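You operate a simulated robot arm through the tools that you are given. There is no shell and no other tool. Be economical: measure what you need, move in short steps, check, and stop when the job is done.

Carry out the task below with a simulated robot arm. There is one attempt and no reset: what you move stays moved.

Task
Bolt the yellow cover on the grey pedestal, crosswise: red, green, blue, white.
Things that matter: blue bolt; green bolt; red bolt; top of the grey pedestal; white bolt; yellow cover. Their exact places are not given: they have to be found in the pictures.

Only the result counts: the job must be done as asked and must still hold three seconds after the hand-in. Knocking over, shifting, dropping, spilling or breaking anything else fails it. A push-on lid holds only when it is set on centred and level and pressed home; a screw cap is set on level and turned clockwise until tight.

Robot
A 6-joint arm with a four-finger gripper on a trunk, on a base that drives. Base frame: it is fixed to the floor where the robot stands at the start and does not move with it; the origin is under the middle of the robot, x ahead of it, y to its left, z up. Units: m, degrees, N and s.
Its first joint turns from -166.0 to 166.0 degrees. Places, roughly: blue bolt [0.8, 0, 0.9]; green bolt [0.9, 0, 0.9]; red bolt [0.8, 0, 0.9]; top of the grey pedestal [0.6, -0.1, 1]; white bolt [0.8, 0.1, 0.9]. Payload 3.43 kg.
The TCP is the grasp point between the finger pads, 0.03 m short of the fingertips. In the tool frame z runs along the fingers and y along their closing line. The gripper opens to 0.12 m. The gripper's body begins 0.085 m behind the TCP.
Orientation is told as [roll, pitch, yaw] about the base's x, y, z axes, in that order, counted from this pose: with the fingers straight down and closing along the base's y, the tool's x points along the base's -x, its y along +y and its z along -z.

Tools
- The arm moves only by the tool drive_tool. Its argument "moves" is a list of rows, each a list of 6 numbers: the shift along the base's x, y, z in m, then the turn, a rotation vector about the base's x, y, z in rad. In form: [[tx, ty, tz, ax, ay, az], ...]. A call has 1 to 20 rows; each row is the pose to reach, as a shift and turn from the pose commanded when the call began. "claw" is the opening in per cent of the stroke, from 0 (shut) to 100 (fully open), set as the call begins (left out, the last holds). Each row takes 0.2 s and may step no farther than 0.05 m and 8.6 degrees from the row before; otherwise, or with a gripper value out of range, the whole call is refused. Where a pose cannot be reached the arm comes as near as it can. A force on the tool above 90 N (or 10 N above the force at the start of the call, whichever is more), or a blocked arm, ends the call early, and 0.2 s more pass. Each finger halts on what it meets, pressing with about 22 N; the grip force reading is that of the motor and also rises with nothing between the fingers. The clock runs only during rows and for 0.2 s after the last one: add rows that repeat a pose to give the fingers time. It gives the time, the measured TCP pose, the force on the tool (base axes), the opening and the grip force at its end, in the units of the frame above (readings bear some noise), with the torque about the TCP (base axes, N m) and any sound that the robot's microphone picked up.
- Cameras (640 x 400 px; columns grow to the right, rows downward): "scene" is now at [-0.2101, 0.1688, 1.2557]; the picture's right is [-0.17, -0.99, 0.00], its down [-0.17, 0.03, -0.99] and it looks along [0.97, -0.17, -0.17] (base axes); focal length 267 px, centre (320, 200). "wrist" rides on the gripper at [0.071, -0.017, -0.121] in the tool frame; the picture's right is [0.23, 0.97, 0.00], its down [-0.81, 0.19, -0.55] and it looks along [-0.54, 0.13, 0.83] (tool axes); focal length 275 px, centre (320, 200).
- grab_frame(camera): a new picture of that camera. No time passes.
- base_move(legs): drives the robot by 1 to 6 legs, each [ahead, turn to the left] in m and degrees, along the robot's own axes; the way and the turn of a leg run together, so that a leg with both is an arc; at most 1.5 m and 180 degrees a leg. The arm and the cameras ride along, it lands a little off, and it stops where it bumps. It gives what a move gives.
- pan_tilt(pan, tilt): turns the head with the scene camera to pan (to the left, within 143 degrees either way) and tilt (down, from -29 to 69), counted from straight ahead of the robot. It gives what a move gives.
- probe_pixels(camera, pixels): for up to 12 pixels [column, row] of the newest picture of that camera ("zoom" is the newest enlarged one), the place [x, y, z] in the base frame of the surface seen there, good to about 0.002 m, but the place of the scene camera against the robot may be out by one fixed shift of up to 0.012 m in any direction. No time passes.
- zoom(camera, box): a new picture of the part [left, top, right, bottom] of that camera's present view, enlarged. No time passes.
- hand_in(): hands the job in; it is judged then, once.

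Go step by step. Measure first, check grasps and placings, and put right what went wrong. The budget is 80 turns and 68 pictures, counting those below and the enlarged ones. Unless the task says otherwise, let go and move clear before handing in, and close with one line.

The tools are called after "Emit:" by a JSON object that holds its "method" and its "body". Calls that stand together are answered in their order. drive_tool: Moves the arm, as the interface text tells. Its arguments: {"type":"object","properties":{"moves":{"type":"array","items":{"type":"array","items":{"type":"number"}}},"claw":{"type":"number"}},"required":["moves"]} The other tools are called the same way: base_move (legs) drives the base; pan_tilt (pan, tilt) turns the head that bears the scene camera; grab_frame (camera) takes a picture; probe_pixels (camera, pixels) gives the place of the surface under pixels of a picture; zoom (camera, box) takes an enlarged picture of a part of a camera's view; hand_in () hands the job in.

At the start:

```text
t: 0.0
tool_pos: [0.7041, -0.1862, 1.2484]
orientation: [-0.1, 0.2, -0.1]
wrist_force: [-0.3, -0.2, -0.1]
torque: [0.03, -0.04, -0.01]
grip_width: 0.12
grasp_force: 0.1
robot x, y, heading: [-0.0, 0.0005, 0.0]
head pan, tilt: [-9.7, 8.9]
```

scene: 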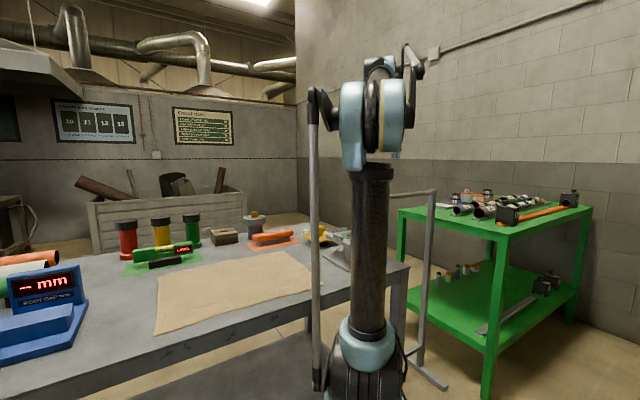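
wrist: 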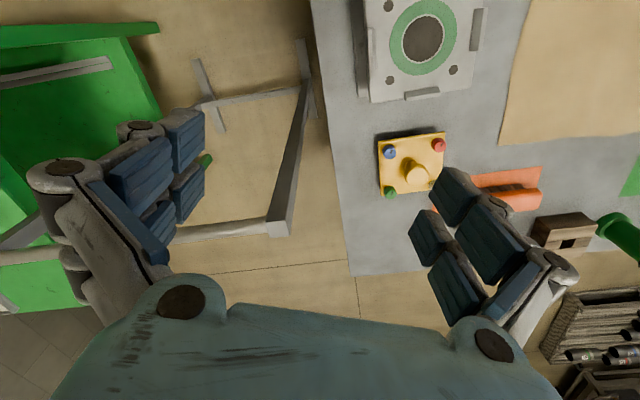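

The wrist picture shows the grey pedestal (about 420,40) with four holes and the yellow cover (412,163) with coloured bolts on it. I'll enlarge and measure.

Emit:
{"method": "zoom", "body": {"camera": "wrist", "box": [340, 0, 500, 100]}}

Emit:
{"method": "zoom", "body": {"camera": "wrist", "box": [340, 115, 500, 215]}}

Emit:
{"method": "probe_pixels", "body": {"camera": "wrist", "pixels": [[389, 6], [391, 76], [454, 69], [421, 40], [400, 60], [375, 90], [389, 153], [438, 145], [390, 191], [414, 172], [430, 160], [360, 150]]}}

```text
4.00 times, centred on (420, 50) of wrist
```

zoom: 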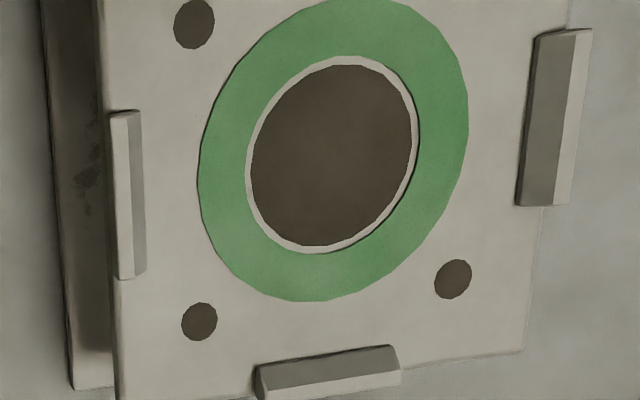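

```text
4.00 times, centred on (420, 165) of wrist
```

zoom: 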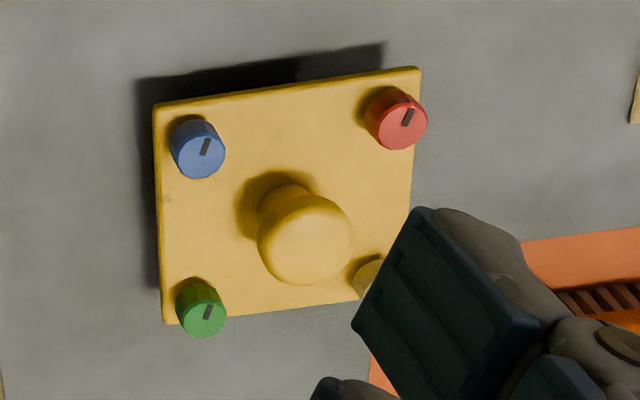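

```text
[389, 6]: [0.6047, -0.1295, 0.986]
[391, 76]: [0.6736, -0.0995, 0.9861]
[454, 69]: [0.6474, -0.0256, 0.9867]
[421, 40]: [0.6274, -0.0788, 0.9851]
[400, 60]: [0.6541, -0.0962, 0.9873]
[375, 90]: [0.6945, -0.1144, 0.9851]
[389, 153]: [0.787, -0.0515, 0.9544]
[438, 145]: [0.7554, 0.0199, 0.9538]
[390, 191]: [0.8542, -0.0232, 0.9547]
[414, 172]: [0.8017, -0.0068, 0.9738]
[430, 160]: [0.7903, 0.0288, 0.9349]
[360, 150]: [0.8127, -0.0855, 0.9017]
```

The cover plate is near z 0.93–0.95 at about (0.80,0), roughly parallel to the pedestal (holes at z 0.986). I'll pull the arm back for a fuller wrist view of both.

Emit:
{"method": "drive_tool", "body": {"moves": [[-0.05, 0, 0, 0, 0, 0], [-0.1, 0, 0, 0, 0, 0], [-0.15, 0.02, 0, 0, 0, 0], [-0.2, 0.04, 0, 0, 0, 0], [-0.2, 0.06, 0, 0, 0, 0], [-0.2, 0.06, 0, 0, 0, 0]]}}

Emit:
{"method": "grab_frame", "body": {"camera": "wrist"}}

```text
refused: row 3 steps farther than a row can; nothing moved
```

```text
63 pictures are left
```

wrist: 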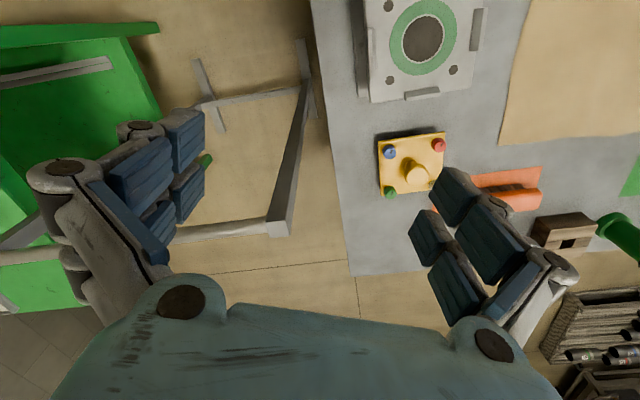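

The move was refused for step size; I retry with smaller steps.

Emit:
{"method": "drive_tool", "body": {"moves": [[-0.04, 0.02, 0, 0, 0, 0], [-0.08, 0.04, 0, 0, 0, 0], [-0.12, 0.06, 0, 0, 0, 0], [-0.16, 0.08, 0, 0, 0, 0], [-0.2, 0.1, 0, 0, 0, 0], [-0.2, 0.1, 0, 0, 0, 0]]}}

Emit:
{"method": "grab_frame", "body": {"camera": "wrist"}}

```text
t: 1.4
tool_pos: [0.4889, -0.0855, 1.2596]
orientation: [-0.1, -0.6, -0.1]
wrist_force: [0.0, -0.5, -0.8]
torque: [0.0, -0.01, -0.01]
grip_width: 0.1202
grasp_force: 0.0
robot x, y, heading: [0.0018, 0.0043, -0.2]
head pan, tilt: [-9.7, 8.9]
```

```text
62 pictures are left
```

wrist: 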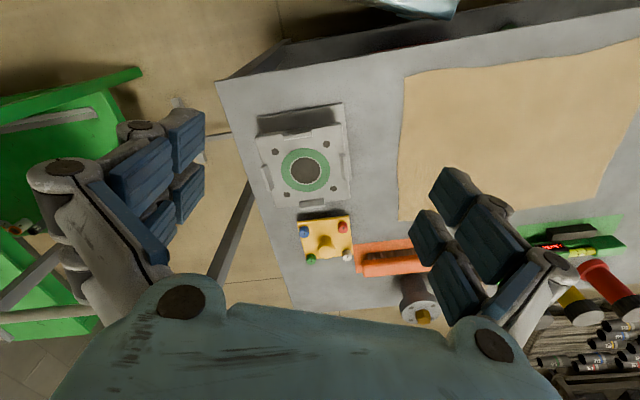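

Both items are now fully in view; I enlarge and probe holes, tabs, bolts.

Emit:
{"method": "zoom", "body": {"camera": "wrist", "box": [240, 95, 400, 195]}}

Emit:
{"method": "probe_pixels", "body": {"camera": "zoom", "pixels": [[320, 320], [60, 160], [200, 300], [430, 300], [420, 60]]}}

Emit:
{"method": "zoom", "body": {"camera": "wrist", "box": [280, 200, 376, 260]}}

```text
4.00 times, centred on (320, 145) of wrist
```

zoom: 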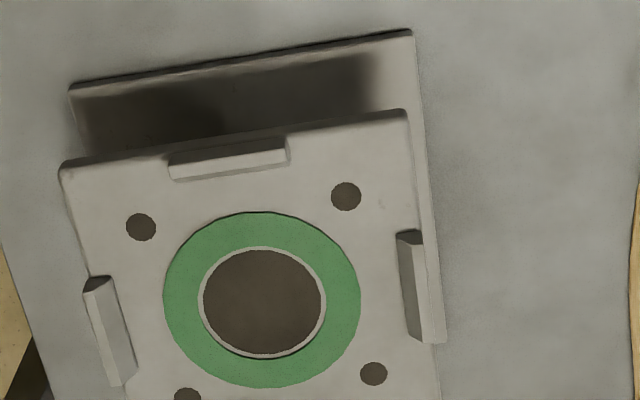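

```text
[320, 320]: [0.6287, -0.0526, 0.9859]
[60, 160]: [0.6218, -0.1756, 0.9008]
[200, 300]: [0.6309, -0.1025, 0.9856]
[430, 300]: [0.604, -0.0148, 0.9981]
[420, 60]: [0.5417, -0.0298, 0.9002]
```

```text
6.67 times, centred on (328, 230) of wrist
```

zoom: 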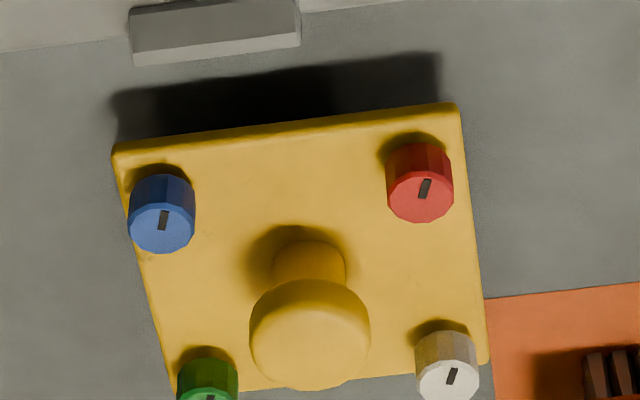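

Four bolts sit in the cover at its corners; the pedestal has four guide tabs. I probe the bolts, cover corners, and the pedestal holes.

Emit:
{"method": "probe_pixels", "body": {"camera": "zoom", "pixels": [[162, 230], [421, 198], [447, 378], [118, 150], [457, 106], [485, 355], [310, 350], [300, 160], [220, 280], [310, 325], [340, 65]]}}

Emit:
{"method": "probe_pixels", "body": {"camera": "wrist", "pixels": [[275, 152], [326, 144], [287, 194], [333, 188], [305, 170], [291, 187], [256, 138], [341, 124]]}}

```text
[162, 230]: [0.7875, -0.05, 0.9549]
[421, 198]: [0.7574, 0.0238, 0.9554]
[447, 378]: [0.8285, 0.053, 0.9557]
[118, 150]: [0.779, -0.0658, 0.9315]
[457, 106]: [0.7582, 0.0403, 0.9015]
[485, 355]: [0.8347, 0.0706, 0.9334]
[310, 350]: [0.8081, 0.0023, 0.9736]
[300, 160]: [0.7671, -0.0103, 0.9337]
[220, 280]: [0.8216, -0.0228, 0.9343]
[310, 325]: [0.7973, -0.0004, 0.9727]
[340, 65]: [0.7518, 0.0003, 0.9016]
```

```text
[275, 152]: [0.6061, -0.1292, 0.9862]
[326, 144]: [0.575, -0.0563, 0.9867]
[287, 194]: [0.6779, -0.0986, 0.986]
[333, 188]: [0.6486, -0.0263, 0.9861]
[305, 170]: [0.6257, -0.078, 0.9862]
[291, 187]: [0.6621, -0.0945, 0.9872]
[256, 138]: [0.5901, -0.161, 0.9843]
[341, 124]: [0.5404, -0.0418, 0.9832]
```

Pedestal centre ≈ (0.626,−0.078), yaw ≈22.4°; cover centre ≈ (0.807,0.001), same yaw, knob top z 0.974. I move above the knob with the fingers turned 22.3°.

Emit:
{"method": "drive_tool", "body": {"claw": 60, "moves": [[0.034, 0.0097, -0.01, 0, 0, 0.043], [0.068, 0.0194, -0.02, 0, 0, 0.086], [0.102, 0.029, -0.04, 0, 0, 0.13], [0.136, 0.039, -0.06, 0, 0, 0.173], [0.17, 0.048, -0.08, 0, 0, 0.216], [0.204, 0.058, -0.1, 0, 0, 0.26], [0.237, 0.068, -0.12, 0, 0, 0.303], [0.27, 0.077, -0.15, 0, 0, 0.346], [0.303, 0.087, -0.18, 0, 0, 0.389], [0.303, 0.087, -0.2, 0, 0, 0.389], [0.303, 0.087, -0.2, 0, 0, 0.389]]}}

Emit:
{"method": "grab_frame", "body": {"camera": "wrist"}}

```text
t: 3.8
tool_pos: [0.7913, -0.0027, 1.0559]
orientation: [0.1, -0.6, 22.2]
wrist_force: [-0.5, 0.0, -0.2]
torque: [0.0, 0.02, -0.02]
grip_width: 0.0721
grasp_force: 0.1
robot x, y, heading: [-0.003, 0.0011, -0.1]
head pan, tilt: [-9.7, 8.9]
```

```text
59 pictures are left
```

wrist: 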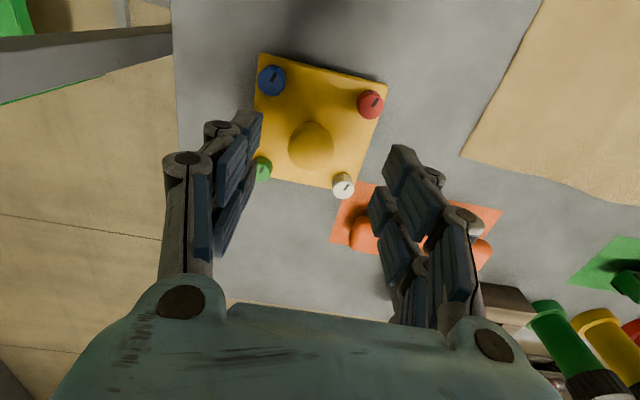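

I compare knob/bolts as seen from here with the TCP (0.791,−0.003).

Emit:
{"method": "probe_pixels", "body": {"camera": "wrist", "pixels": [[272, 80], [370, 104], [343, 187], [263, 167], [310, 145], [311, 126], [290, 145], [332, 146], [311, 165], [310, 90], [365, 250]]}}

Emit:
{"method": "zoom", "body": {"camera": "wrist", "box": [230, 40, 422, 160]}}

```text
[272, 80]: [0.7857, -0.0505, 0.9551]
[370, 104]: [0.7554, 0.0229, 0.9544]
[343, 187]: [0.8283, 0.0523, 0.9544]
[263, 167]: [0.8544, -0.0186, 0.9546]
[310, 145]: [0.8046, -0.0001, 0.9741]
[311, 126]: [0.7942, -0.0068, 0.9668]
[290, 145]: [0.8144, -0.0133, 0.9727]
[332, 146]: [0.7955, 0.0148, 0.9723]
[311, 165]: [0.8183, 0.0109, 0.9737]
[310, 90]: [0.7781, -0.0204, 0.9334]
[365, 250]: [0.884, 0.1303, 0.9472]
```

```text
3.33 times, centred on (326, 100) of wrist
```

zoom: 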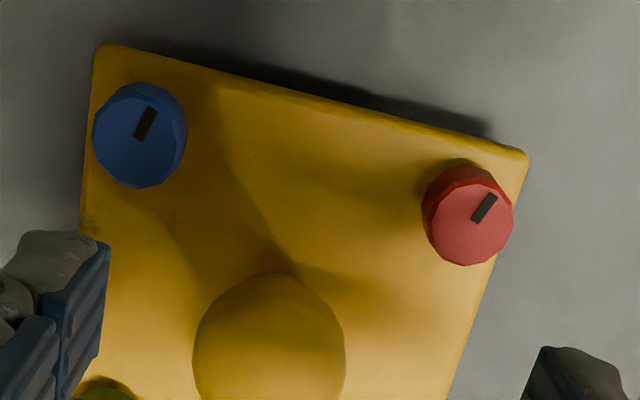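

TCP reading is off the aimed spot by ~15 mm, knob centre is consistently (0.8067,0.001). I correct and descend partway.

Emit:
{"method": "drive_tool", "body": {"moves": [[0.0155, 0.004, 0, 0, 0, 0], [0.0155, 0.004, -0.03, 0, 0, 0], [0.0155, 0.004, -0.05, 0, 0, 0], [0.0155, 0.004, -0.05, 0, 0, 0], [0.0155, 0.004, -0.05, 0, 0, 0]]}}

Emit:
{"method": "grab_frame", "body": {"camera": "wrist"}}

```text
t: 5.0
tool_pos: [0.8067, 0.0042, 1.006]
orientation: [0.0, -0.7, 22.2]
wrist_force: [-0.3, -0.4, 0.7]
torque: [0.0, 0.0, 0.01]
grip_width: 0.072
grasp_force: 0.1
robot x, y, heading: [-0.0043, 0.003, 0.2]
head pan, tilt: [-9.7, 8.9]
```

```text
57 pictures are left
```

wrist: 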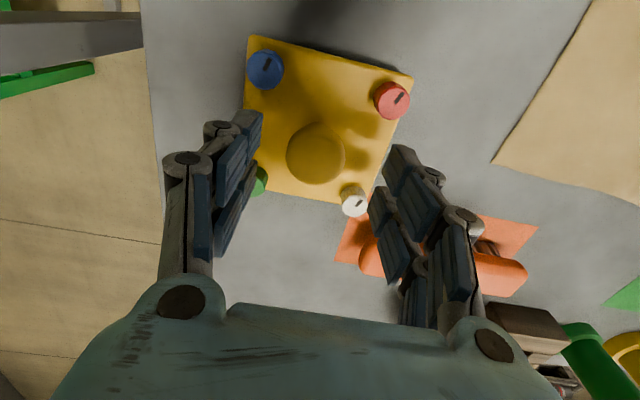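

I check the fingertip midpoint against the knob by probing both fingertips.

Emit:
{"method": "probe_pixels", "body": {"camera": "wrist", "pixels": [[262, 115], [244, 114], [387, 150], [400, 147], [416, 155], [315, 155], [265, 72], [392, 100], [354, 204], [315, 70], [375, 255], [254, 130], [385, 175]]}}

```text
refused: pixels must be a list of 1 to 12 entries
```

Too many pixels; I retry with fewer.

Emit:
{"method": "probe_pixels", "body": {"camera": "wrist", "pixels": [[260, 118], [244, 116], [389, 152], [400, 149], [414, 157], [315, 155], [265, 72], [392, 100], [354, 204], [375, 255], [254, 130], [389, 170]]}}

```text
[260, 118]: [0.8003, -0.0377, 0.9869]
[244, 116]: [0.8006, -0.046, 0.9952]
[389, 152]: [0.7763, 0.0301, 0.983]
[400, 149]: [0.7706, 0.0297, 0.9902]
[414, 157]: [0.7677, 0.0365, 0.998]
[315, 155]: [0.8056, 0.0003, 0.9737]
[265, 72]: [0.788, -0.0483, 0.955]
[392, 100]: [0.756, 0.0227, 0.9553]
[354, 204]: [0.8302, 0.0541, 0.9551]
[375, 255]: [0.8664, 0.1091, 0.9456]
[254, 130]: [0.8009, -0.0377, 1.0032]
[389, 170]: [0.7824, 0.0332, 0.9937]
```

Projected TCP is aligned with the knob along x and ~3 mm off along the closing line. I correct it, descend to TCP z≈0.967, and close.

Emit:
{"method": "drive_tool", "body": {"moves": [[0.001, -0.003, -0.02, 0, 0, 0], [0.001, -0.003, -0.038, 0, 0, 0], [0.001, -0.003, -0.038, 0, 0, 0]]}}

Emit:
{"method": "grab_frame", "body": {"camera": "wrist"}}

```text
t: 5.8
tool_pos: [0.8085, 0.0023, 0.9689]
orientation: [-0.1, -0.5, 22.2]
wrist_force: [-1.1, 0.2, -0.2]
torque: [0.01, 0.02, 0.02]
grip_width: 0.0718
grasp_force: 0.0
robot x, y, heading: [0.0006, 0.0044, -0.0]
head pan, tilt: [-9.7, 8.9]
```

```text
56 pictures are left
```

wrist: 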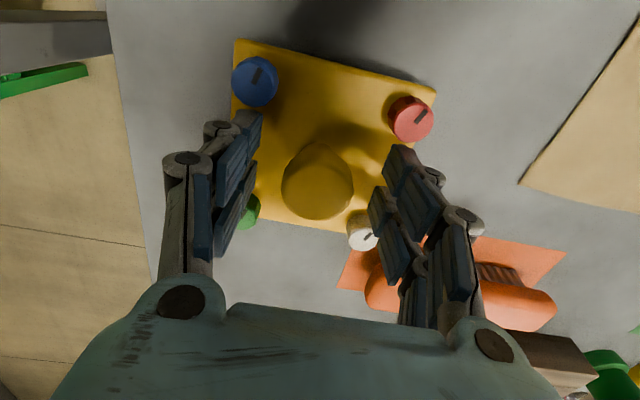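

Knob (317,180) sits slightly behind the projected TCP (320,189); I nudge −3 mm and close the fingers.

Emit:
{"method": "drive_tool", "body": {"moves": [[-0.003, -0.002, -0.001, 0, 0, 0], [-0.003, -0.002, -0.001, 0, 0, 0]]}}

Emit:
{"method": "drive_tool", "body": {"claw": 0, "moves": [[0, 0, 0, 0, 0, 0], [0, 0, 0, 0, 0, 0], [0, 0, 0, 0, 0, 0]]}}

Emit:
{"method": "grab_frame", "body": {"camera": "wrist"}}

```text
t: 6.4
tool_pos: [0.8039, -0.0007, 0.9682]
orientation: [-0.1, -0.6, 22.2]
wrist_force: [-0.1, 0.4, 0.0]
torque: [-0.05, 0.0, 0.0]
grip_width: 0.0723
grasp_force: 0.1
robot x, y, heading: [-0.0006, 0.0016, 0.1]
head pan, tilt: [-9.7, 8.9]
```

```text
t: 7.2
tool_pos: [0.8047, 0.001, 0.9686]
orientation: [0.0, -0.6, 22.3]
wrist_force: [-2.7, 3.7, 2.8]
torque: [0.06, 0.07, 0.02]
grip_width: 0.0364
grasp_force: 22.0
robot x, y, heading: [-0.0012, 0.002, -0.3]
head pan, tilt: [-9.7, 8.9]
```

```text
55 pictures are left
```

wrist: 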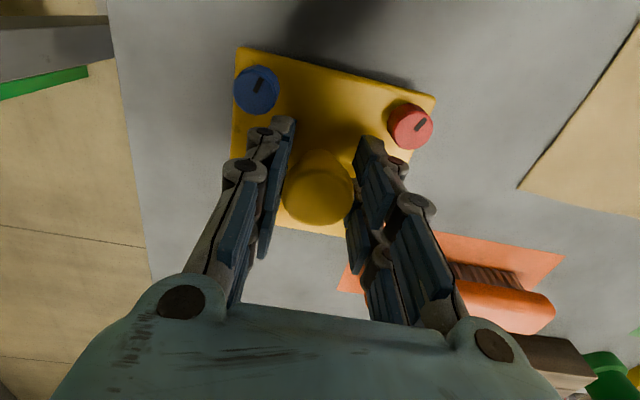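

The grip is firm at 36 mm. I lift straight up 0.13 m and check.

Emit:
{"method": "drive_tool", "body": {"moves": [[0, 0, 0.015, 0, 0, 0], [0, 0, 0.04, 0, 0, 0], [0, 0, 0.07, 0, 0, 0], [0, 0, 0.1, 0, 0, 0], [0, 0, 0.13, 0, 0, 0], [0, 0, 0.13, 0, 0, 0]]}}

Emit:
{"method": "grab_frame", "body": {"camera": "wrist"}}

```text
t: 8.6
tool_pos: [0.8047, -0.0003, 1.0951]
orientation: [0.0, -0.6, 22.2]
wrist_force: [0.0, -0.2, -9.8]
torque: [-0.02, 0.06, 0.03]
grip_width: 0.0365
grasp_force: 22.1
robot x, y, heading: [-0.0032, 0.0002, 0.0]
head pan, tilt: [-9.7, 8.9]
```

```text
54 pictures are left
```

wrist: 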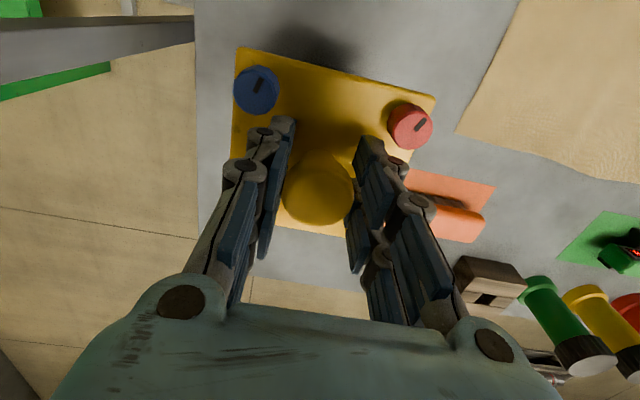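

Cover is held level (~1 kg). I probe it in hand to get its exact centre and yaw.

Emit:
{"method": "probe_pixels", "body": {"camera": "wrist", "pixels": [[256, 90], [412, 127], [318, 190], [236, 48], [435, 97], [335, 100], [300, 230], [345, 236]]}}

Emit:
{"method": "zoom", "body": {"camera": "wrist", "box": [224, 30, 448, 170]}}

Emit:
{"method": "grab_frame", "body": {"camera": "scene"}}

```text
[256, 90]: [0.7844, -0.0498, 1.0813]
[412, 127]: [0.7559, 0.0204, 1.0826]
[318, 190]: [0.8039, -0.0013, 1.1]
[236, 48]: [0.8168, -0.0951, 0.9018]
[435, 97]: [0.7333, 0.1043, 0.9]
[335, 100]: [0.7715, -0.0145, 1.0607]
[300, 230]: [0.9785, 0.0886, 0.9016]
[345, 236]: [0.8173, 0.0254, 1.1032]
```

```text
2.86 times, centred on (336, 100) of wrist
```

zoom: 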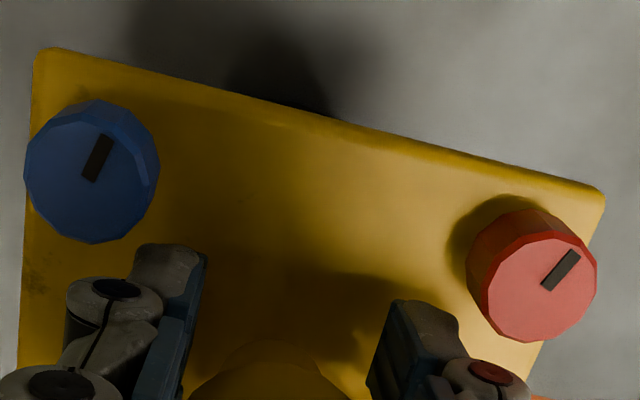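

```text
52 pictures are left
```

scene: 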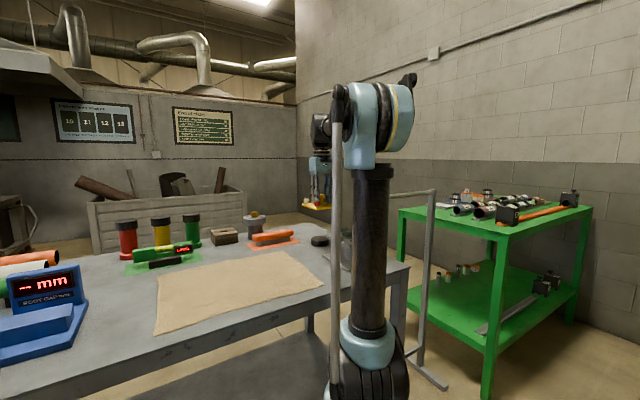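

Cover centre in hand ≈ TCP (+1 mm in x); yaw matches. Now I carry it level over the pedestal: shift (−0.179, −0.0775).

Emit:
{"method": "drive_tool", "body": {"moves": [[-0.03, -0.013, 0.003, 0, 0, 0], [-0.06, -0.026, 0.003, 0, 0, 0], [-0.09, -0.039, 0.003, 0, 0, 0], [-0.12, -0.052, 0.003, 0, 0, 0], [-0.15, -0.065, 0.003, 0, 0, 0], [-0.179, -0.0775, 0.003, 0, 0, 0], [-0.179, -0.0775, 0.003, 0, 0, 0], [-0.179, -0.0775, 0.003, 0, 0, 0]]}}

Emit:
{"method": "grab_frame", "body": {"camera": "wrist"}}

Emit:
{"method": "zoom", "body": {"camera": "wrist", "box": [192, 10, 512, 210]}}

```text
t: 10.4
tool_pos: [0.6262, -0.0804, 1.1029]
orientation: [-0.1, -0.6, 22.3]
wrist_force: [0.5, 0.2, -10.2]
torque: [-0.03, 0.06, 0.01]
grip_width: 0.0363
grasp_force: 22.3
robot x, y, heading: [-0.0024, -0.0005, -0.2]
head pan, tilt: [-9.7, 8.9]
```

```text
51 pictures are left
```

wrist: 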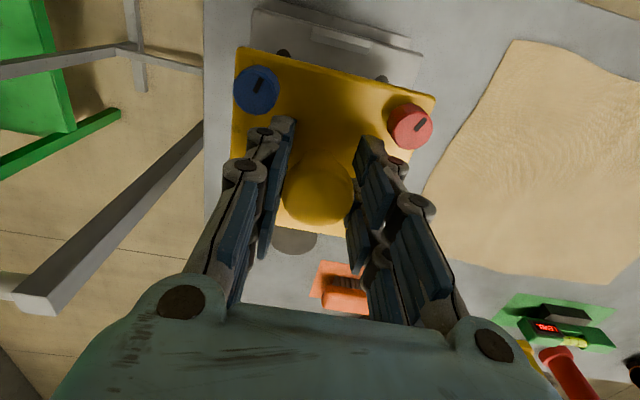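

```text
2.00 times, centred on (352, 110) of wrist
```

zoom: 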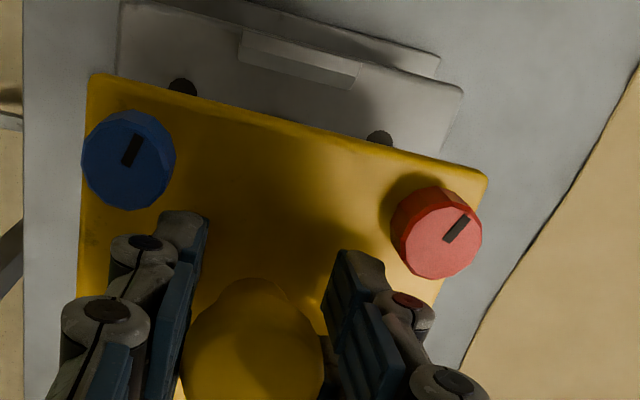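

The two rear pedestal holes are visible at zoom (183,87) and (379,138); I probe those with the bolts for a relative offset.

Emit:
{"method": "probe_pixels", "body": {"camera": "zoom", "pixels": [[183, 84], [379, 135], [129, 160], [440, 233], [125, 150], [200, 78], [355, 95], [244, 47], [240, 320], [300, 75]]}}

```text
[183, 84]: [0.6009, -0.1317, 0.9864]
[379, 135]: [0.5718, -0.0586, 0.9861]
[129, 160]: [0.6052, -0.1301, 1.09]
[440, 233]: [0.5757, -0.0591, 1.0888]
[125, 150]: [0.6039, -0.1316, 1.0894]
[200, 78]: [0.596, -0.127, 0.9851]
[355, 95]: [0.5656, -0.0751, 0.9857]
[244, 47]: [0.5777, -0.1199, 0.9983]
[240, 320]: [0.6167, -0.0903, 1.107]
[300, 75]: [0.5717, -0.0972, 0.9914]
```

Bolts and holes agree within ~1.5 mm. I lower 0.035 m with a +1 mm y correction and look again.

Emit:
{"method": "drive_tool", "body": {"moves": [[-0.0005, 0.0012, 0, 0, 0, 0], [-0.0005, 0.0012, -0.015, 0, 0, 0], [-0.0005, 0.0012, -0.03, 0, 0, 0], [-0.0005, 0.0012, -0.035, 0, 0, 0], [-0.0005, 0.0012, -0.035, 0, 0, 0]]}}

Emit:
{"method": "zoom", "body": {"camera": "wrist", "box": [192, 10, 512, 210]}}

```text
t: 11.6
tool_pos: [0.6251, -0.0783, 1.0656]
orientation: [0.1, -0.6, 22.2]
wrist_force: [-0.1, 0.1, -10.5]
torque: [-0.02, 0.02, -0.03]
grip_width: 0.0365
grasp_force: 22.6
robot x, y, heading: [-0.002, -0.0005, 0.1]
head pan, tilt: [-9.7, 8.9]
```

```text
2.00 times, centred on (352, 110) of wrist
```

zoom: 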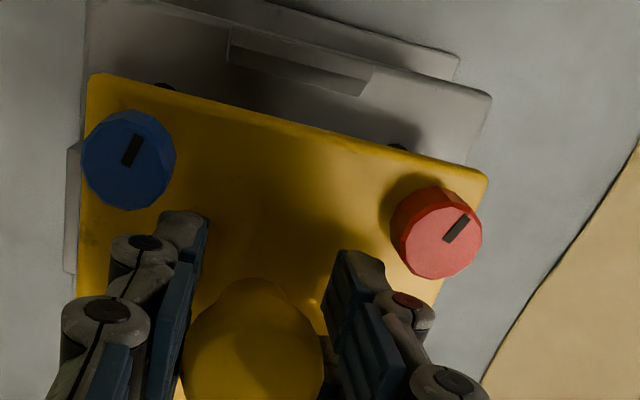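

Holes now nearly covered. I probe the back tab, left tab, and cover edges to check centring.

Emit:
{"method": "probe_pixels", "body": {"camera": "zoom", "pixels": [[127, 158], [438, 232], [71, 180], [71, 240], [235, 45], [360, 85], [95, 80], [484, 180], [300, 72], [82, 200], [164, 85], [398, 147]]}}

```text
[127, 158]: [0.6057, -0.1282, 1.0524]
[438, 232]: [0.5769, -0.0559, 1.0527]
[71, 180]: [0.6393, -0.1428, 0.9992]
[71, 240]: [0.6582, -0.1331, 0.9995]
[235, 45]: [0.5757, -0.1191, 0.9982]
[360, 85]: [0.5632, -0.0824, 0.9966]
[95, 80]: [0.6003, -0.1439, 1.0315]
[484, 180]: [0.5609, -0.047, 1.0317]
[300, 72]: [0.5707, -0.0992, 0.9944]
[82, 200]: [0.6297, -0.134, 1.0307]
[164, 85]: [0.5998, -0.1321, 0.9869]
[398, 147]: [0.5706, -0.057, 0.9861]
```

Alignment is within 1 mm. I lower another 25 mm and check the force.

Emit:
{"method": "drive_tool", "body": {"moves": [[-0.0007, -0.0006, -0.005, 0, 0, 0], [-0.0007, -0.0006, -0.012, 0, 0, 0], [-0.0007, -0.0006, -0.019, 0, 0, 0], [-0.0007, -0.0006, -0.025, 0, 0, 0], [-0.0007, -0.0006, -0.025, 0, 0, 0]]}}

Emit:
{"method": "zoom", "body": {"camera": "wrist", "box": [192, 10, 512, 210]}}

```text
t: 12.8
tool_pos: [0.6243, -0.0767, 1.0408]
orientation: [0.0, -0.6, 22.2]
wrist_force: [0.0, 0.5, -9.9]
torque: [-0.05, 0.05, 0.0]
grip_width: 0.0366
grasp_force: 22.2
robot x, y, heading: [0.0023, 0.0038, -0.0]
head pan, tilt: [-9.7, 8.9]
```

```text
2.00 times, centred on (352, 110) of wrist
```

zoom: 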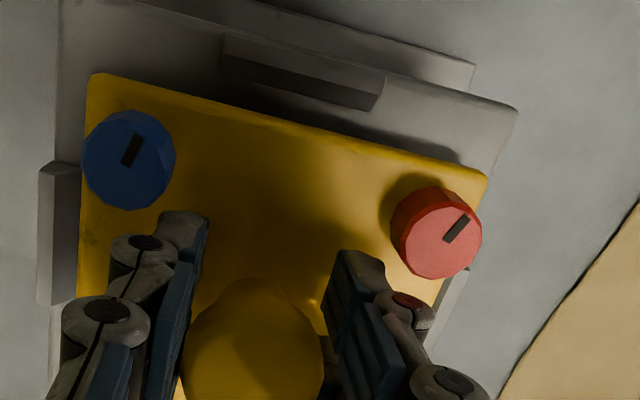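

No contact force yet and the plate is squarely between the tabs. I continue down until contact.

Emit:
{"method": "drive_tool", "body": {"moves": [[0, 0, -0.004, 0, 0, 0], [0, 0, -0.008, 0, 0, 0], [0, 0, -0.011, 0, 0, 0], [0, 0, -0.011, 0, 0, 0]]}}

Emit:
{"method": "zoom", "body": {"camera": "wrist", "box": [192, 10, 512, 210]}}

```text
t: 13.8
tool_pos: [0.6257, -0.0767, 1.0301]
orientation: [0.0, -0.6, 22.2]
wrist_force: [10.9, -2.4, 16.3]
torque: [-0.05, -0.19, 0.04]
grip_width: 0.0346
grasp_force: 21.7
robot x, y, heading: [-0.0059, 0.0049, 0.0]
head pan, tilt: [-9.7, 8.9]
```

```text
2.00 times, centred on (352, 110) of wrist
```

zoom: 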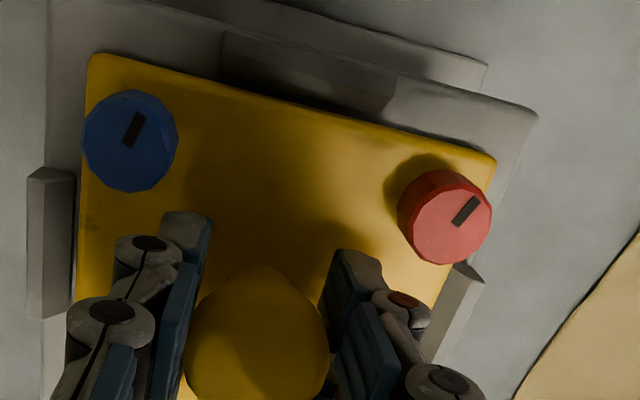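

Contact: +16 N up and the knob slid slightly in the grip. I measure the cover and tabs to see where it caught.

Emit:
{"method": "probe_pixels", "body": {"camera": "zoom", "pixels": [[129, 140], [444, 216], [50, 230], [460, 300], [235, 50], [370, 90], [300, 130], [110, 75], [470, 165], [90, 230], [215, 75], [400, 112]]}}

Emit:
{"method": "grab_frame", "body": {"camera": "wrist"}}

```text
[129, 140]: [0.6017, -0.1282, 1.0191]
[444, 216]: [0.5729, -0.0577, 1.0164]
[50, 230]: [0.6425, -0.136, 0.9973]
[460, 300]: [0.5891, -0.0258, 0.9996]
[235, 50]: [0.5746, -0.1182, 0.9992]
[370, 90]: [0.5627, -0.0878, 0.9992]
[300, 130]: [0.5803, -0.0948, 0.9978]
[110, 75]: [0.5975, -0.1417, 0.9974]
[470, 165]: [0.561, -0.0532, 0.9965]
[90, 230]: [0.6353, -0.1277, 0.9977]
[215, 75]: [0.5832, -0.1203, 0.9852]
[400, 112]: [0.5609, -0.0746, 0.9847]
```

```text
46 pictures are left
```

wrist: 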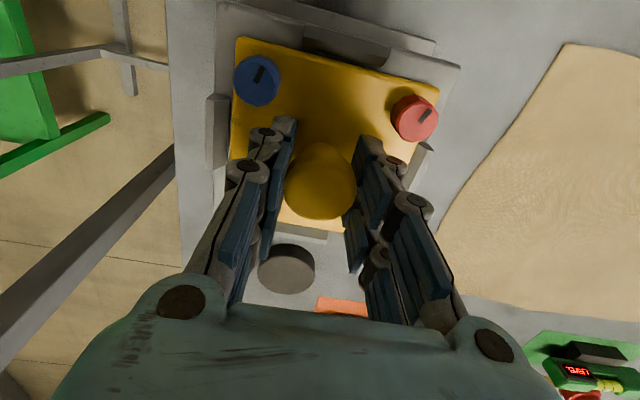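

Plate top is 11.5 mm over the pedestal face; it may be seated on the gasket or caught. I zoom on the back edge and left side to judge the gap.

Emit:
{"method": "zoom", "body": {"camera": "wrist", "box": [204, 20, 332, 100]}}

Emit:
{"method": "zoom", "body": {"camera": "wrist", "box": [340, 50, 468, 130]}}

```text
5.00 times, centred on (268, 60) of wrist
```

zoom: 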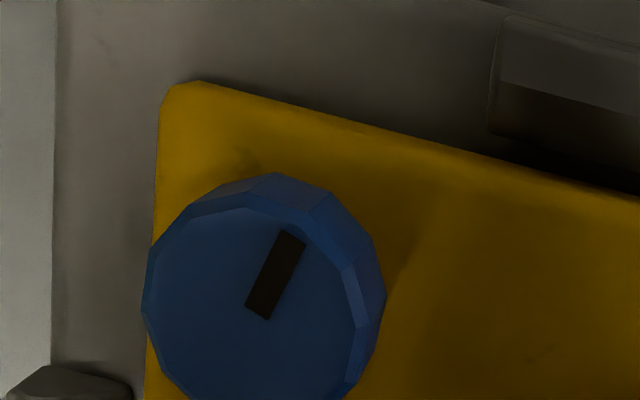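

```text
5.00 times, centred on (404, 90) of wrist
```

zoom: 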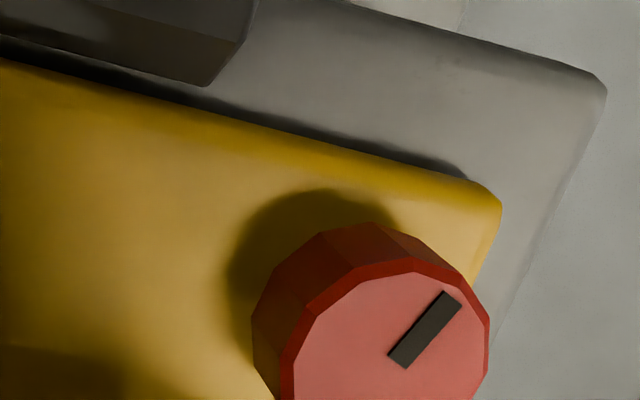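

The plate looks nearly flush but pushed ~3 mm toward the back tab. I open the fingers to let it settle freely, then re-measure.

Emit:
{"method": "drive_tool", "body": {"claw": 45, "moves": [[0, 0, 0.001, 0, 0, 0], [0, 0, 0.002, 0, 0, 0], [0, 0, 0.004, 0, 0, 0], [0, 0, 0.004, 0, 0, 0]]}}

Emit:
{"method": "zoom", "body": {"camera": "wrist", "box": [192, 10, 512, 210]}}

Emit:
{"method": "probe_pixels", "body": {"camera": "zoom", "pixels": [[129, 140], [444, 216], [300, 130], [110, 75], [470, 165], [90, 230]]}}

```text
t: 14.8
tool_pos: [0.6236, -0.0769, 1.0334]
orientation: [0.1, -0.5, 22.2]
wrist_force: [-0.2, -0.5, -0.2]
torque: [-0.03, 0.0, 0.03]
grip_width: 0.0537
grasp_force: 0.0
robot x, y, heading: [-0.0001, 0.0042, -0.3]
head pan, tilt: [-9.7, 8.9]
```

```text
2.00 times, centred on (352, 110) of wrist
```

zoom: 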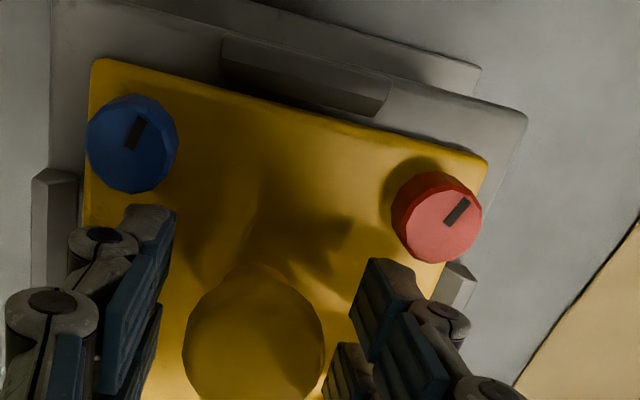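

```text
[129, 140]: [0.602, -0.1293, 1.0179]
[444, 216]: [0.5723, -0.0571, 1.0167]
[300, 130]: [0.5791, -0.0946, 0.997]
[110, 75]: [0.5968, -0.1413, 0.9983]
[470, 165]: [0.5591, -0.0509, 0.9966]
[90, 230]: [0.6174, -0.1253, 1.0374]
```

Released; it didn't move much. I raise and step back to see the whole cover on the pedestal.

Emit:
{"method": "drive_tool", "body": {"moves": [[0, 0, 0.03, 0, 0, 0], [-0.01, 0, 0.07, 0, 0, 0], [-0.03, 0, 0.1, 0, 0, 0], [-0.06, 0, 0.13, 0, 0, 0], [-0.08, 0, 0.15, 0, 0, 0], [-0.08, 0, 0.15, 0, 0, 0]]}}

Emit:
{"method": "zoom", "body": {"camera": "wrist", "box": [192, 50, 480, 230]}}

```text
t: 16.2
tool_pos: [0.544, -0.0739, 1.1841]
orientation: [0.0, -0.6, 22.3]
wrist_force: [-0.6, 0.7, 0.3]
torque: [-0.01, -0.02, 0.02]
grip_width: 0.0542
grasp_force: 0.2
robot x, y, heading: [-0.0016, 0.0023, 0.0]
head pan, tilt: [-9.7, 8.9]
```

```text
2.22 times, centred on (336, 140) of wrist
```

zoom: 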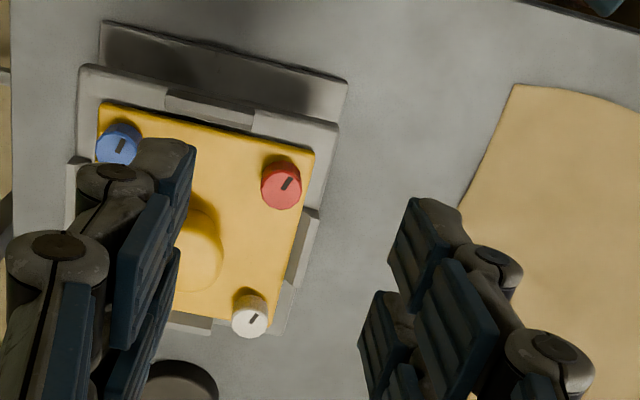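

It looks seated between the tabs; I probe plate, tabs and bolts for level and centring.

Emit:
{"method": "probe_pixels", "body": {"camera": "zoom", "pixels": [[118, 148], [284, 187], [250, 319], [110, 108], [305, 160], [230, 135], [280, 260], [205, 300], [185, 318], [72, 190], [300, 250], [220, 102]]}}

```text
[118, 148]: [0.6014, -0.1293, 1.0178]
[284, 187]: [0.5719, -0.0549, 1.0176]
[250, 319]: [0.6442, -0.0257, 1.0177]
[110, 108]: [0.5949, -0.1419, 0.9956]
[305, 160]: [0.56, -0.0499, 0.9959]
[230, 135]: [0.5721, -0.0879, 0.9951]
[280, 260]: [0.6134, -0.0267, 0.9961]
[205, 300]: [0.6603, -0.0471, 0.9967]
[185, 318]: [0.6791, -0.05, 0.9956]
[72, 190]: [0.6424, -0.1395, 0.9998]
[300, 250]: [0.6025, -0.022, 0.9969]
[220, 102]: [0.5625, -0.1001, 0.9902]
```

Level at z 0.996, but bolts read ~3.5 mm short of the holes in x. I zoom closely on front and back tab gaps.

Emit:
{"method": "zoom", "body": {"camera": "wrist", "box": [220, 80, 316, 140]}}

Emit:
{"method": "zoom", "body": {"camera": "wrist", "box": [250, 150, 346, 210]}}

Emit:
{"method": "probe_pixels", "body": {"camera": "zoom", "pixels": [[100, 330], [100, 300], [100, 345], [100, 360], [60, 290], [200, 330], [440, 60], [400, 60]]}}

```text
6.67 times, centred on (268, 110) of wrist
```

zoom: 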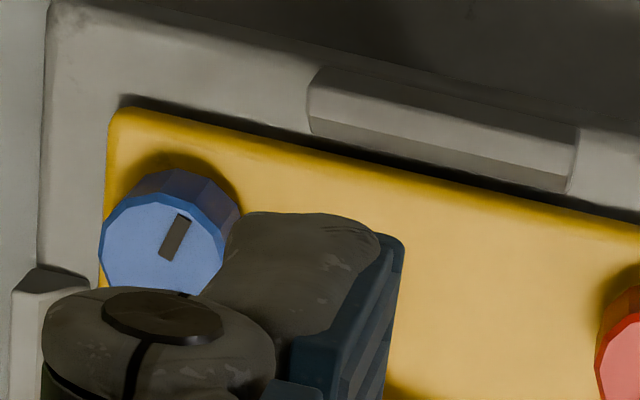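

```text
6.67 times, centred on (298, 180) of wrist
```

zoom: 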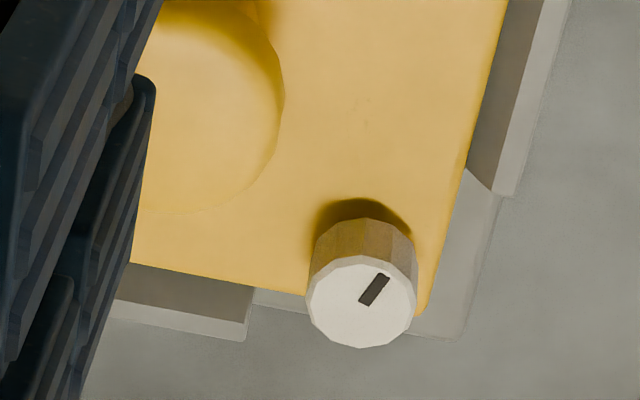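

```text
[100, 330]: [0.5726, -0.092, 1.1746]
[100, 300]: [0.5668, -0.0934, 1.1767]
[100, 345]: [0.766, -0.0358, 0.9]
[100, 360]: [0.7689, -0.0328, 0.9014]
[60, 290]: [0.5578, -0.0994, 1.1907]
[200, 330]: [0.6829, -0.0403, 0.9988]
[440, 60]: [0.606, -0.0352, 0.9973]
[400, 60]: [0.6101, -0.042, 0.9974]
```

I re-probe bolt-top centres more precisely (white at zoom (360,302)).

Emit:
{"method": "probe_pixels", "body": {"camera": "zoom", "pixels": [[360, 302], [360, 265], [360, 342], [310, 302], [412, 302], [200, 292], [200, 312], [470, 150], [492, 150]]}}

Emit:
{"method": "zoom", "body": {"camera": "wrist", "box": [280, 110, 344, 150]}}

Emit:
{"method": "probe_pixels", "body": {"camera": "zoom", "pixels": [[310, 250], [400, 250], [350, 200], [350, 290], [380, 245]]}}

```text
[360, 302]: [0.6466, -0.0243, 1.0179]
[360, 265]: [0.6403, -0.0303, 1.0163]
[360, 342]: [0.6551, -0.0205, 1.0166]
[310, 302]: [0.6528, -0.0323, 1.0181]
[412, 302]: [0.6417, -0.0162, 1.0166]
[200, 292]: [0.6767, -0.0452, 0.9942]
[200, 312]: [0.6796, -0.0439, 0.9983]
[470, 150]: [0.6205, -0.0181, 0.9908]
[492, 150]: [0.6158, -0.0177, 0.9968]
```

```text
10.00 times, centred on (312, 130) of wrist
```

zoom: 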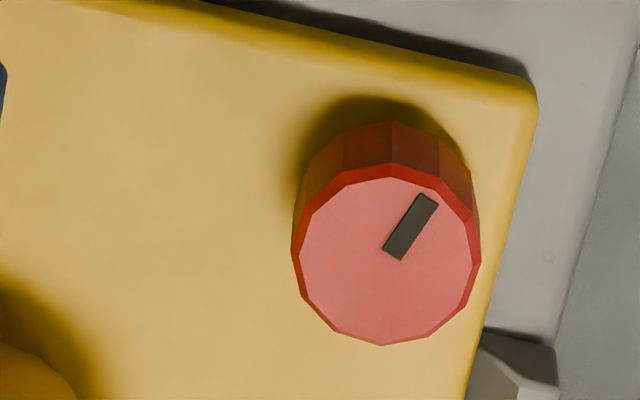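

```text
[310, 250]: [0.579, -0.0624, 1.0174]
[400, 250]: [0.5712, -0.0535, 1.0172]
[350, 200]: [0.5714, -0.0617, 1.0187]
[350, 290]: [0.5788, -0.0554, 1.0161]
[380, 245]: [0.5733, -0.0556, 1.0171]
```

Refined: white (0.647,−0.025) and red (0.5735,−0.055) are within ~1.5 mm of the holes, plate level. Next I go above red bolt and turn the wrist +70° to have room for clockwise turning.

Emit:
{"method": "drive_tool", "body": {"claw": 33, "moves": [[0.01, 0.006, 0, 0, 0, 0.136], [0.02, 0.012, 0, 0, 0, 0.271], [0.03, 0.0184, 0, 0, 0, 0.407], [0.03, 0.0184, -0.02, 0, 0, 0.542], [0.03, 0.0184, -0.04, 0, 0, 0.678], [0.03, 0.0184, -0.06, 0, 0, 0.814], [0.03, 0.0184, -0.08, 0, 0, 0.949], [0.03, 0.0184, -0.1, 0, 0, 1.085], [0.03, 0.0184, -0.11, 0, 0, 1.22], [0.03, 0.0184, -0.12, 0, 0, 1.22], [0.03, 0.0184, -0.12, 0, 0, 1.22]]}}

Emit:
{"method": "grab_frame", "body": {"camera": "wrist"}}

```text
t: 18.6
tool_pos: [0.5746, -0.0583, 1.0646]
orientation: [0.0, -0.7, 92.2]
wrist_force: [0.1, -0.6, 0.2]
torque: [0.03, -0.01, 0.01]
grip_width: 0.0396
grasp_force: 0.0
robot x, y, heading: [-0.0044, 0.002, -0.3]
head pan, tilt: [-9.7, 8.9]
```

```text
38 pictures are left
```

wrist: 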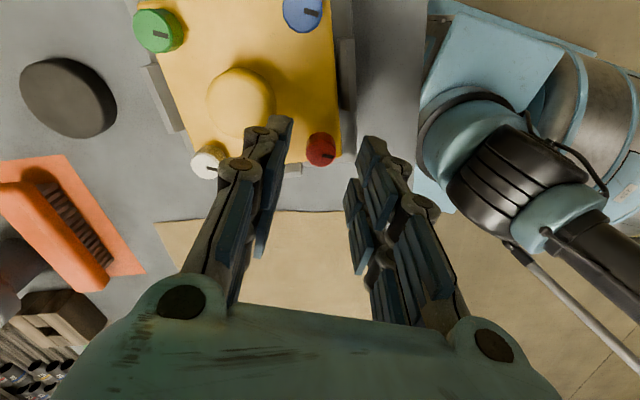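

The red bolt shows at (321,150), a bit beyond the projected TCP. I zoom to refine.

Emit:
{"method": "zoom", "body": {"camera": "wrist", "box": [272, 110, 368, 170]}}

Emit:
{"method": "probe_pixels", "body": {"camera": "zoom", "pixels": [[325, 270], [325, 230], [280, 270], [365, 270]]}}

```text
6.67 times, centred on (320, 140) of wrist
```

zoom: 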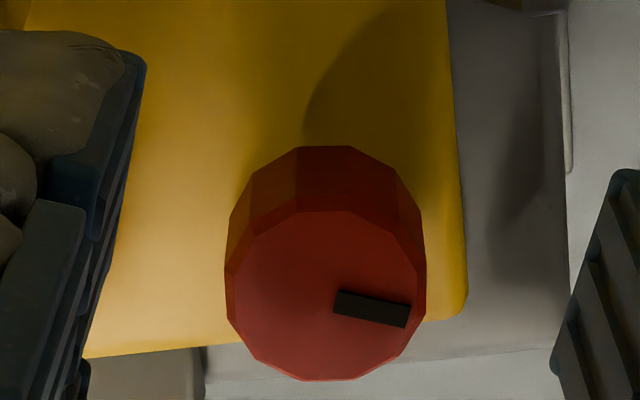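

```text
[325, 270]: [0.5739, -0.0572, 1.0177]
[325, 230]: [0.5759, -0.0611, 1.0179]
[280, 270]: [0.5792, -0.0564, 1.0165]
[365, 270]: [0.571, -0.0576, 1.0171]
```

Red bolt centre ≈ (0.5735,−0.054). I shift +3.5 mm in y, descend to TCP z≈1.030, and close gently.

Emit:
{"method": "drive_tool", "body": {"moves": [[-0.0005, 0.0035, -0.01, 0, 0, 0], [-0.0005, 0.0035, -0.025, 0, 0, 0], [-0.0005, 0.0035, -0.0345, 0, 0, 0], [-0.0005, 0.0035, -0.0345, 0, 0, 0]]}}

Emit:
{"method": "drive_tool", "body": {"claw": 0, "moves": [[0, 0, 0, 0, 0, 0], [0, 0, 0, 0, 0, 0]]}}

Emit:
{"method": "grab_frame", "body": {"camera": "wrist"}}

```text
t: 19.6
tool_pos: [0.5731, -0.0556, 1.0314]
orientation: [0.0, -0.7, 92.2]
wrist_force: [-3.4, 2.4, 2.3]
torque: [0.0, -0.07, 0.06]
grip_width: 0.0395
grasp_force: 0.2
robot x, y, heading: [0.0009, 0.0014, 0.3]
head pan, tilt: [-9.7, 8.9]
```

```text
t: 20.2
tool_pos: [0.5738, -0.0551, 1.0313]
orientation: [0.0, -0.8, 92.1]
wrist_force: [3.3, -1.7, 1.5]
torque: [-0.11, -0.13, -0.01]
grip_width: 0.0178
grasp_force: 22.2
robot x, y, heading: [-0.0018, -0.001, 0.1]
head pan, tilt: [-9.7, 8.9]
```

```text
36 pictures are left
```

wrist: 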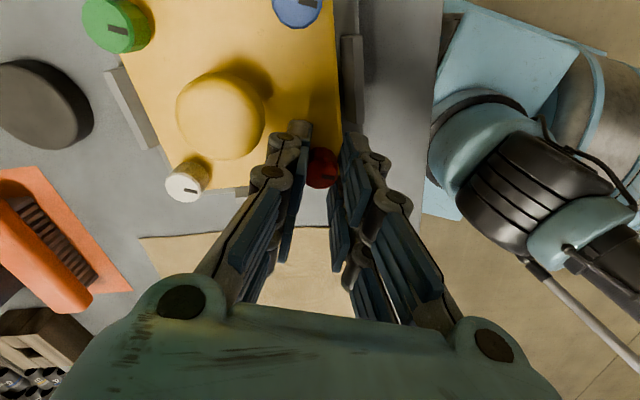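

Bolt gripped at 17.8 mm. I turn clockwise ~80° with a slight downward bias and watch force/torque.

Emit:
{"method": "drive_tool", "body": {"moves": [[0, 0, -0.0005, 0, 0, -0.14], [0, 0, -0.0005, 0, 0, -0.28], [0, 0, -0.001, 0, 0, -0.42], [0, 0, -0.001, 0, 0, -0.56], [0, 0, -0.001, 0, 0, -0.7], [0, 0, -0.001, 0, 0, -0.84], [0, 0, -0.001, 0, 0, -0.98], [0, 0, -0.001, 0, 0, -1.12], [0, 0, -0.001, 0, 0, -1.26], [0, 0, -0.001, 0, 0, -1.4]]}}

Emit:
{"method": "grab_frame", "body": {"camera": "wrist"}}

```text
t: 22.4
tool_pos: [0.5739, -0.0543, 1.0307]
orientation: [0.1, -0.5, 11.8]
wrist_force: [-0.7, 12.4, 0.2]
torque: [0.37, -0.06, 0.01]
grip_width: 0.0181
grasp_force: 22.0
robot x, y, heading: [-0.0017, 0.0004, 0.1]
head pan, tilt: [-9.7, 8.9]
```

```text
35 pictures are left
```

wrist: 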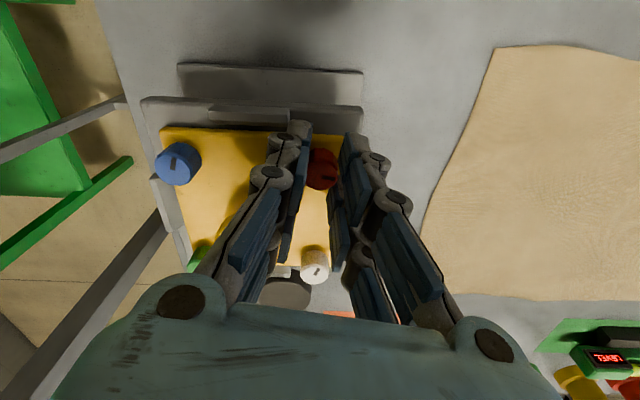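

It turns freely (torque ≈0) and the bolt follows; the cover is unmoved. I continue clockwise another 120°.

Emit:
{"method": "drive_tool", "body": {"moves": [[0, -0.0005, 0, 0, 0, -0.145], [0, -0.0005, 0, 0, 0, -0.29], [0, -0.0005, 0, 0, 0, -0.435], [0, -0.0005, -0.0005, 0, 0, -0.58], [0, -0.0005, -0.0005, 0, 0, -0.725], [0, -0.0005, -0.0005, 0, 0, -0.87], [0, -0.0005, -0.0005, 0, 0, -1.015], [0, -0.0005, -0.001, 0, 0, -1.16], [0, -0.0005, -0.001, 0, 0, -1.305], [0, -0.0005, -0.001, 0, 0, -1.45], [0, -0.0005, -0.001, 0, 0, -1.595], [0, -0.0005, -0.001, 0, 0, -1.74], [0, -0.0005, -0.001, 0, 0, -1.885], [0, -0.0005, -0.001, 0, 0, -2.03]]}}

Emit:
{"method": "zoom", "body": {"camera": "wrist", "box": [224, 80, 416, 200]}}

Emit:
{"method": "probe_pixels", "body": {"camera": "zoom", "pixels": [[330, 300], [330, 270], [300, 200], [250, 100]]}}

```text
t: 25.4
tool_pos: [0.5757, -0.0572, 1.027]
orientation: [-0.1, -0.8, -104.5]
wrist_force: [-1.0, 4.6, 0.0]
torque: [0.07, 0.06, 0.01]
grip_width: 0.0182
grasp_force: 21.6
robot x, y, heading: [-0.0049, 0.002, 0.3]
head pan, tilt: [-9.7, 8.9]
```

```text
3.33 times, centred on (320, 140) of wrist
```

zoom: 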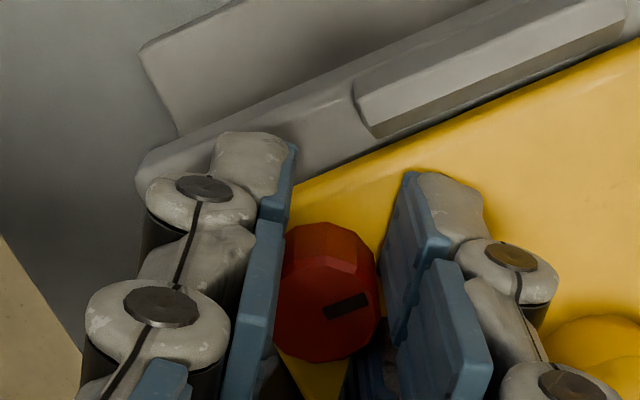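

```text
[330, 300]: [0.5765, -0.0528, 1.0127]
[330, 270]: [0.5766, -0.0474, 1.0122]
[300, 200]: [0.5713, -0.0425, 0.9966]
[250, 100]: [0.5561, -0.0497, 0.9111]
```

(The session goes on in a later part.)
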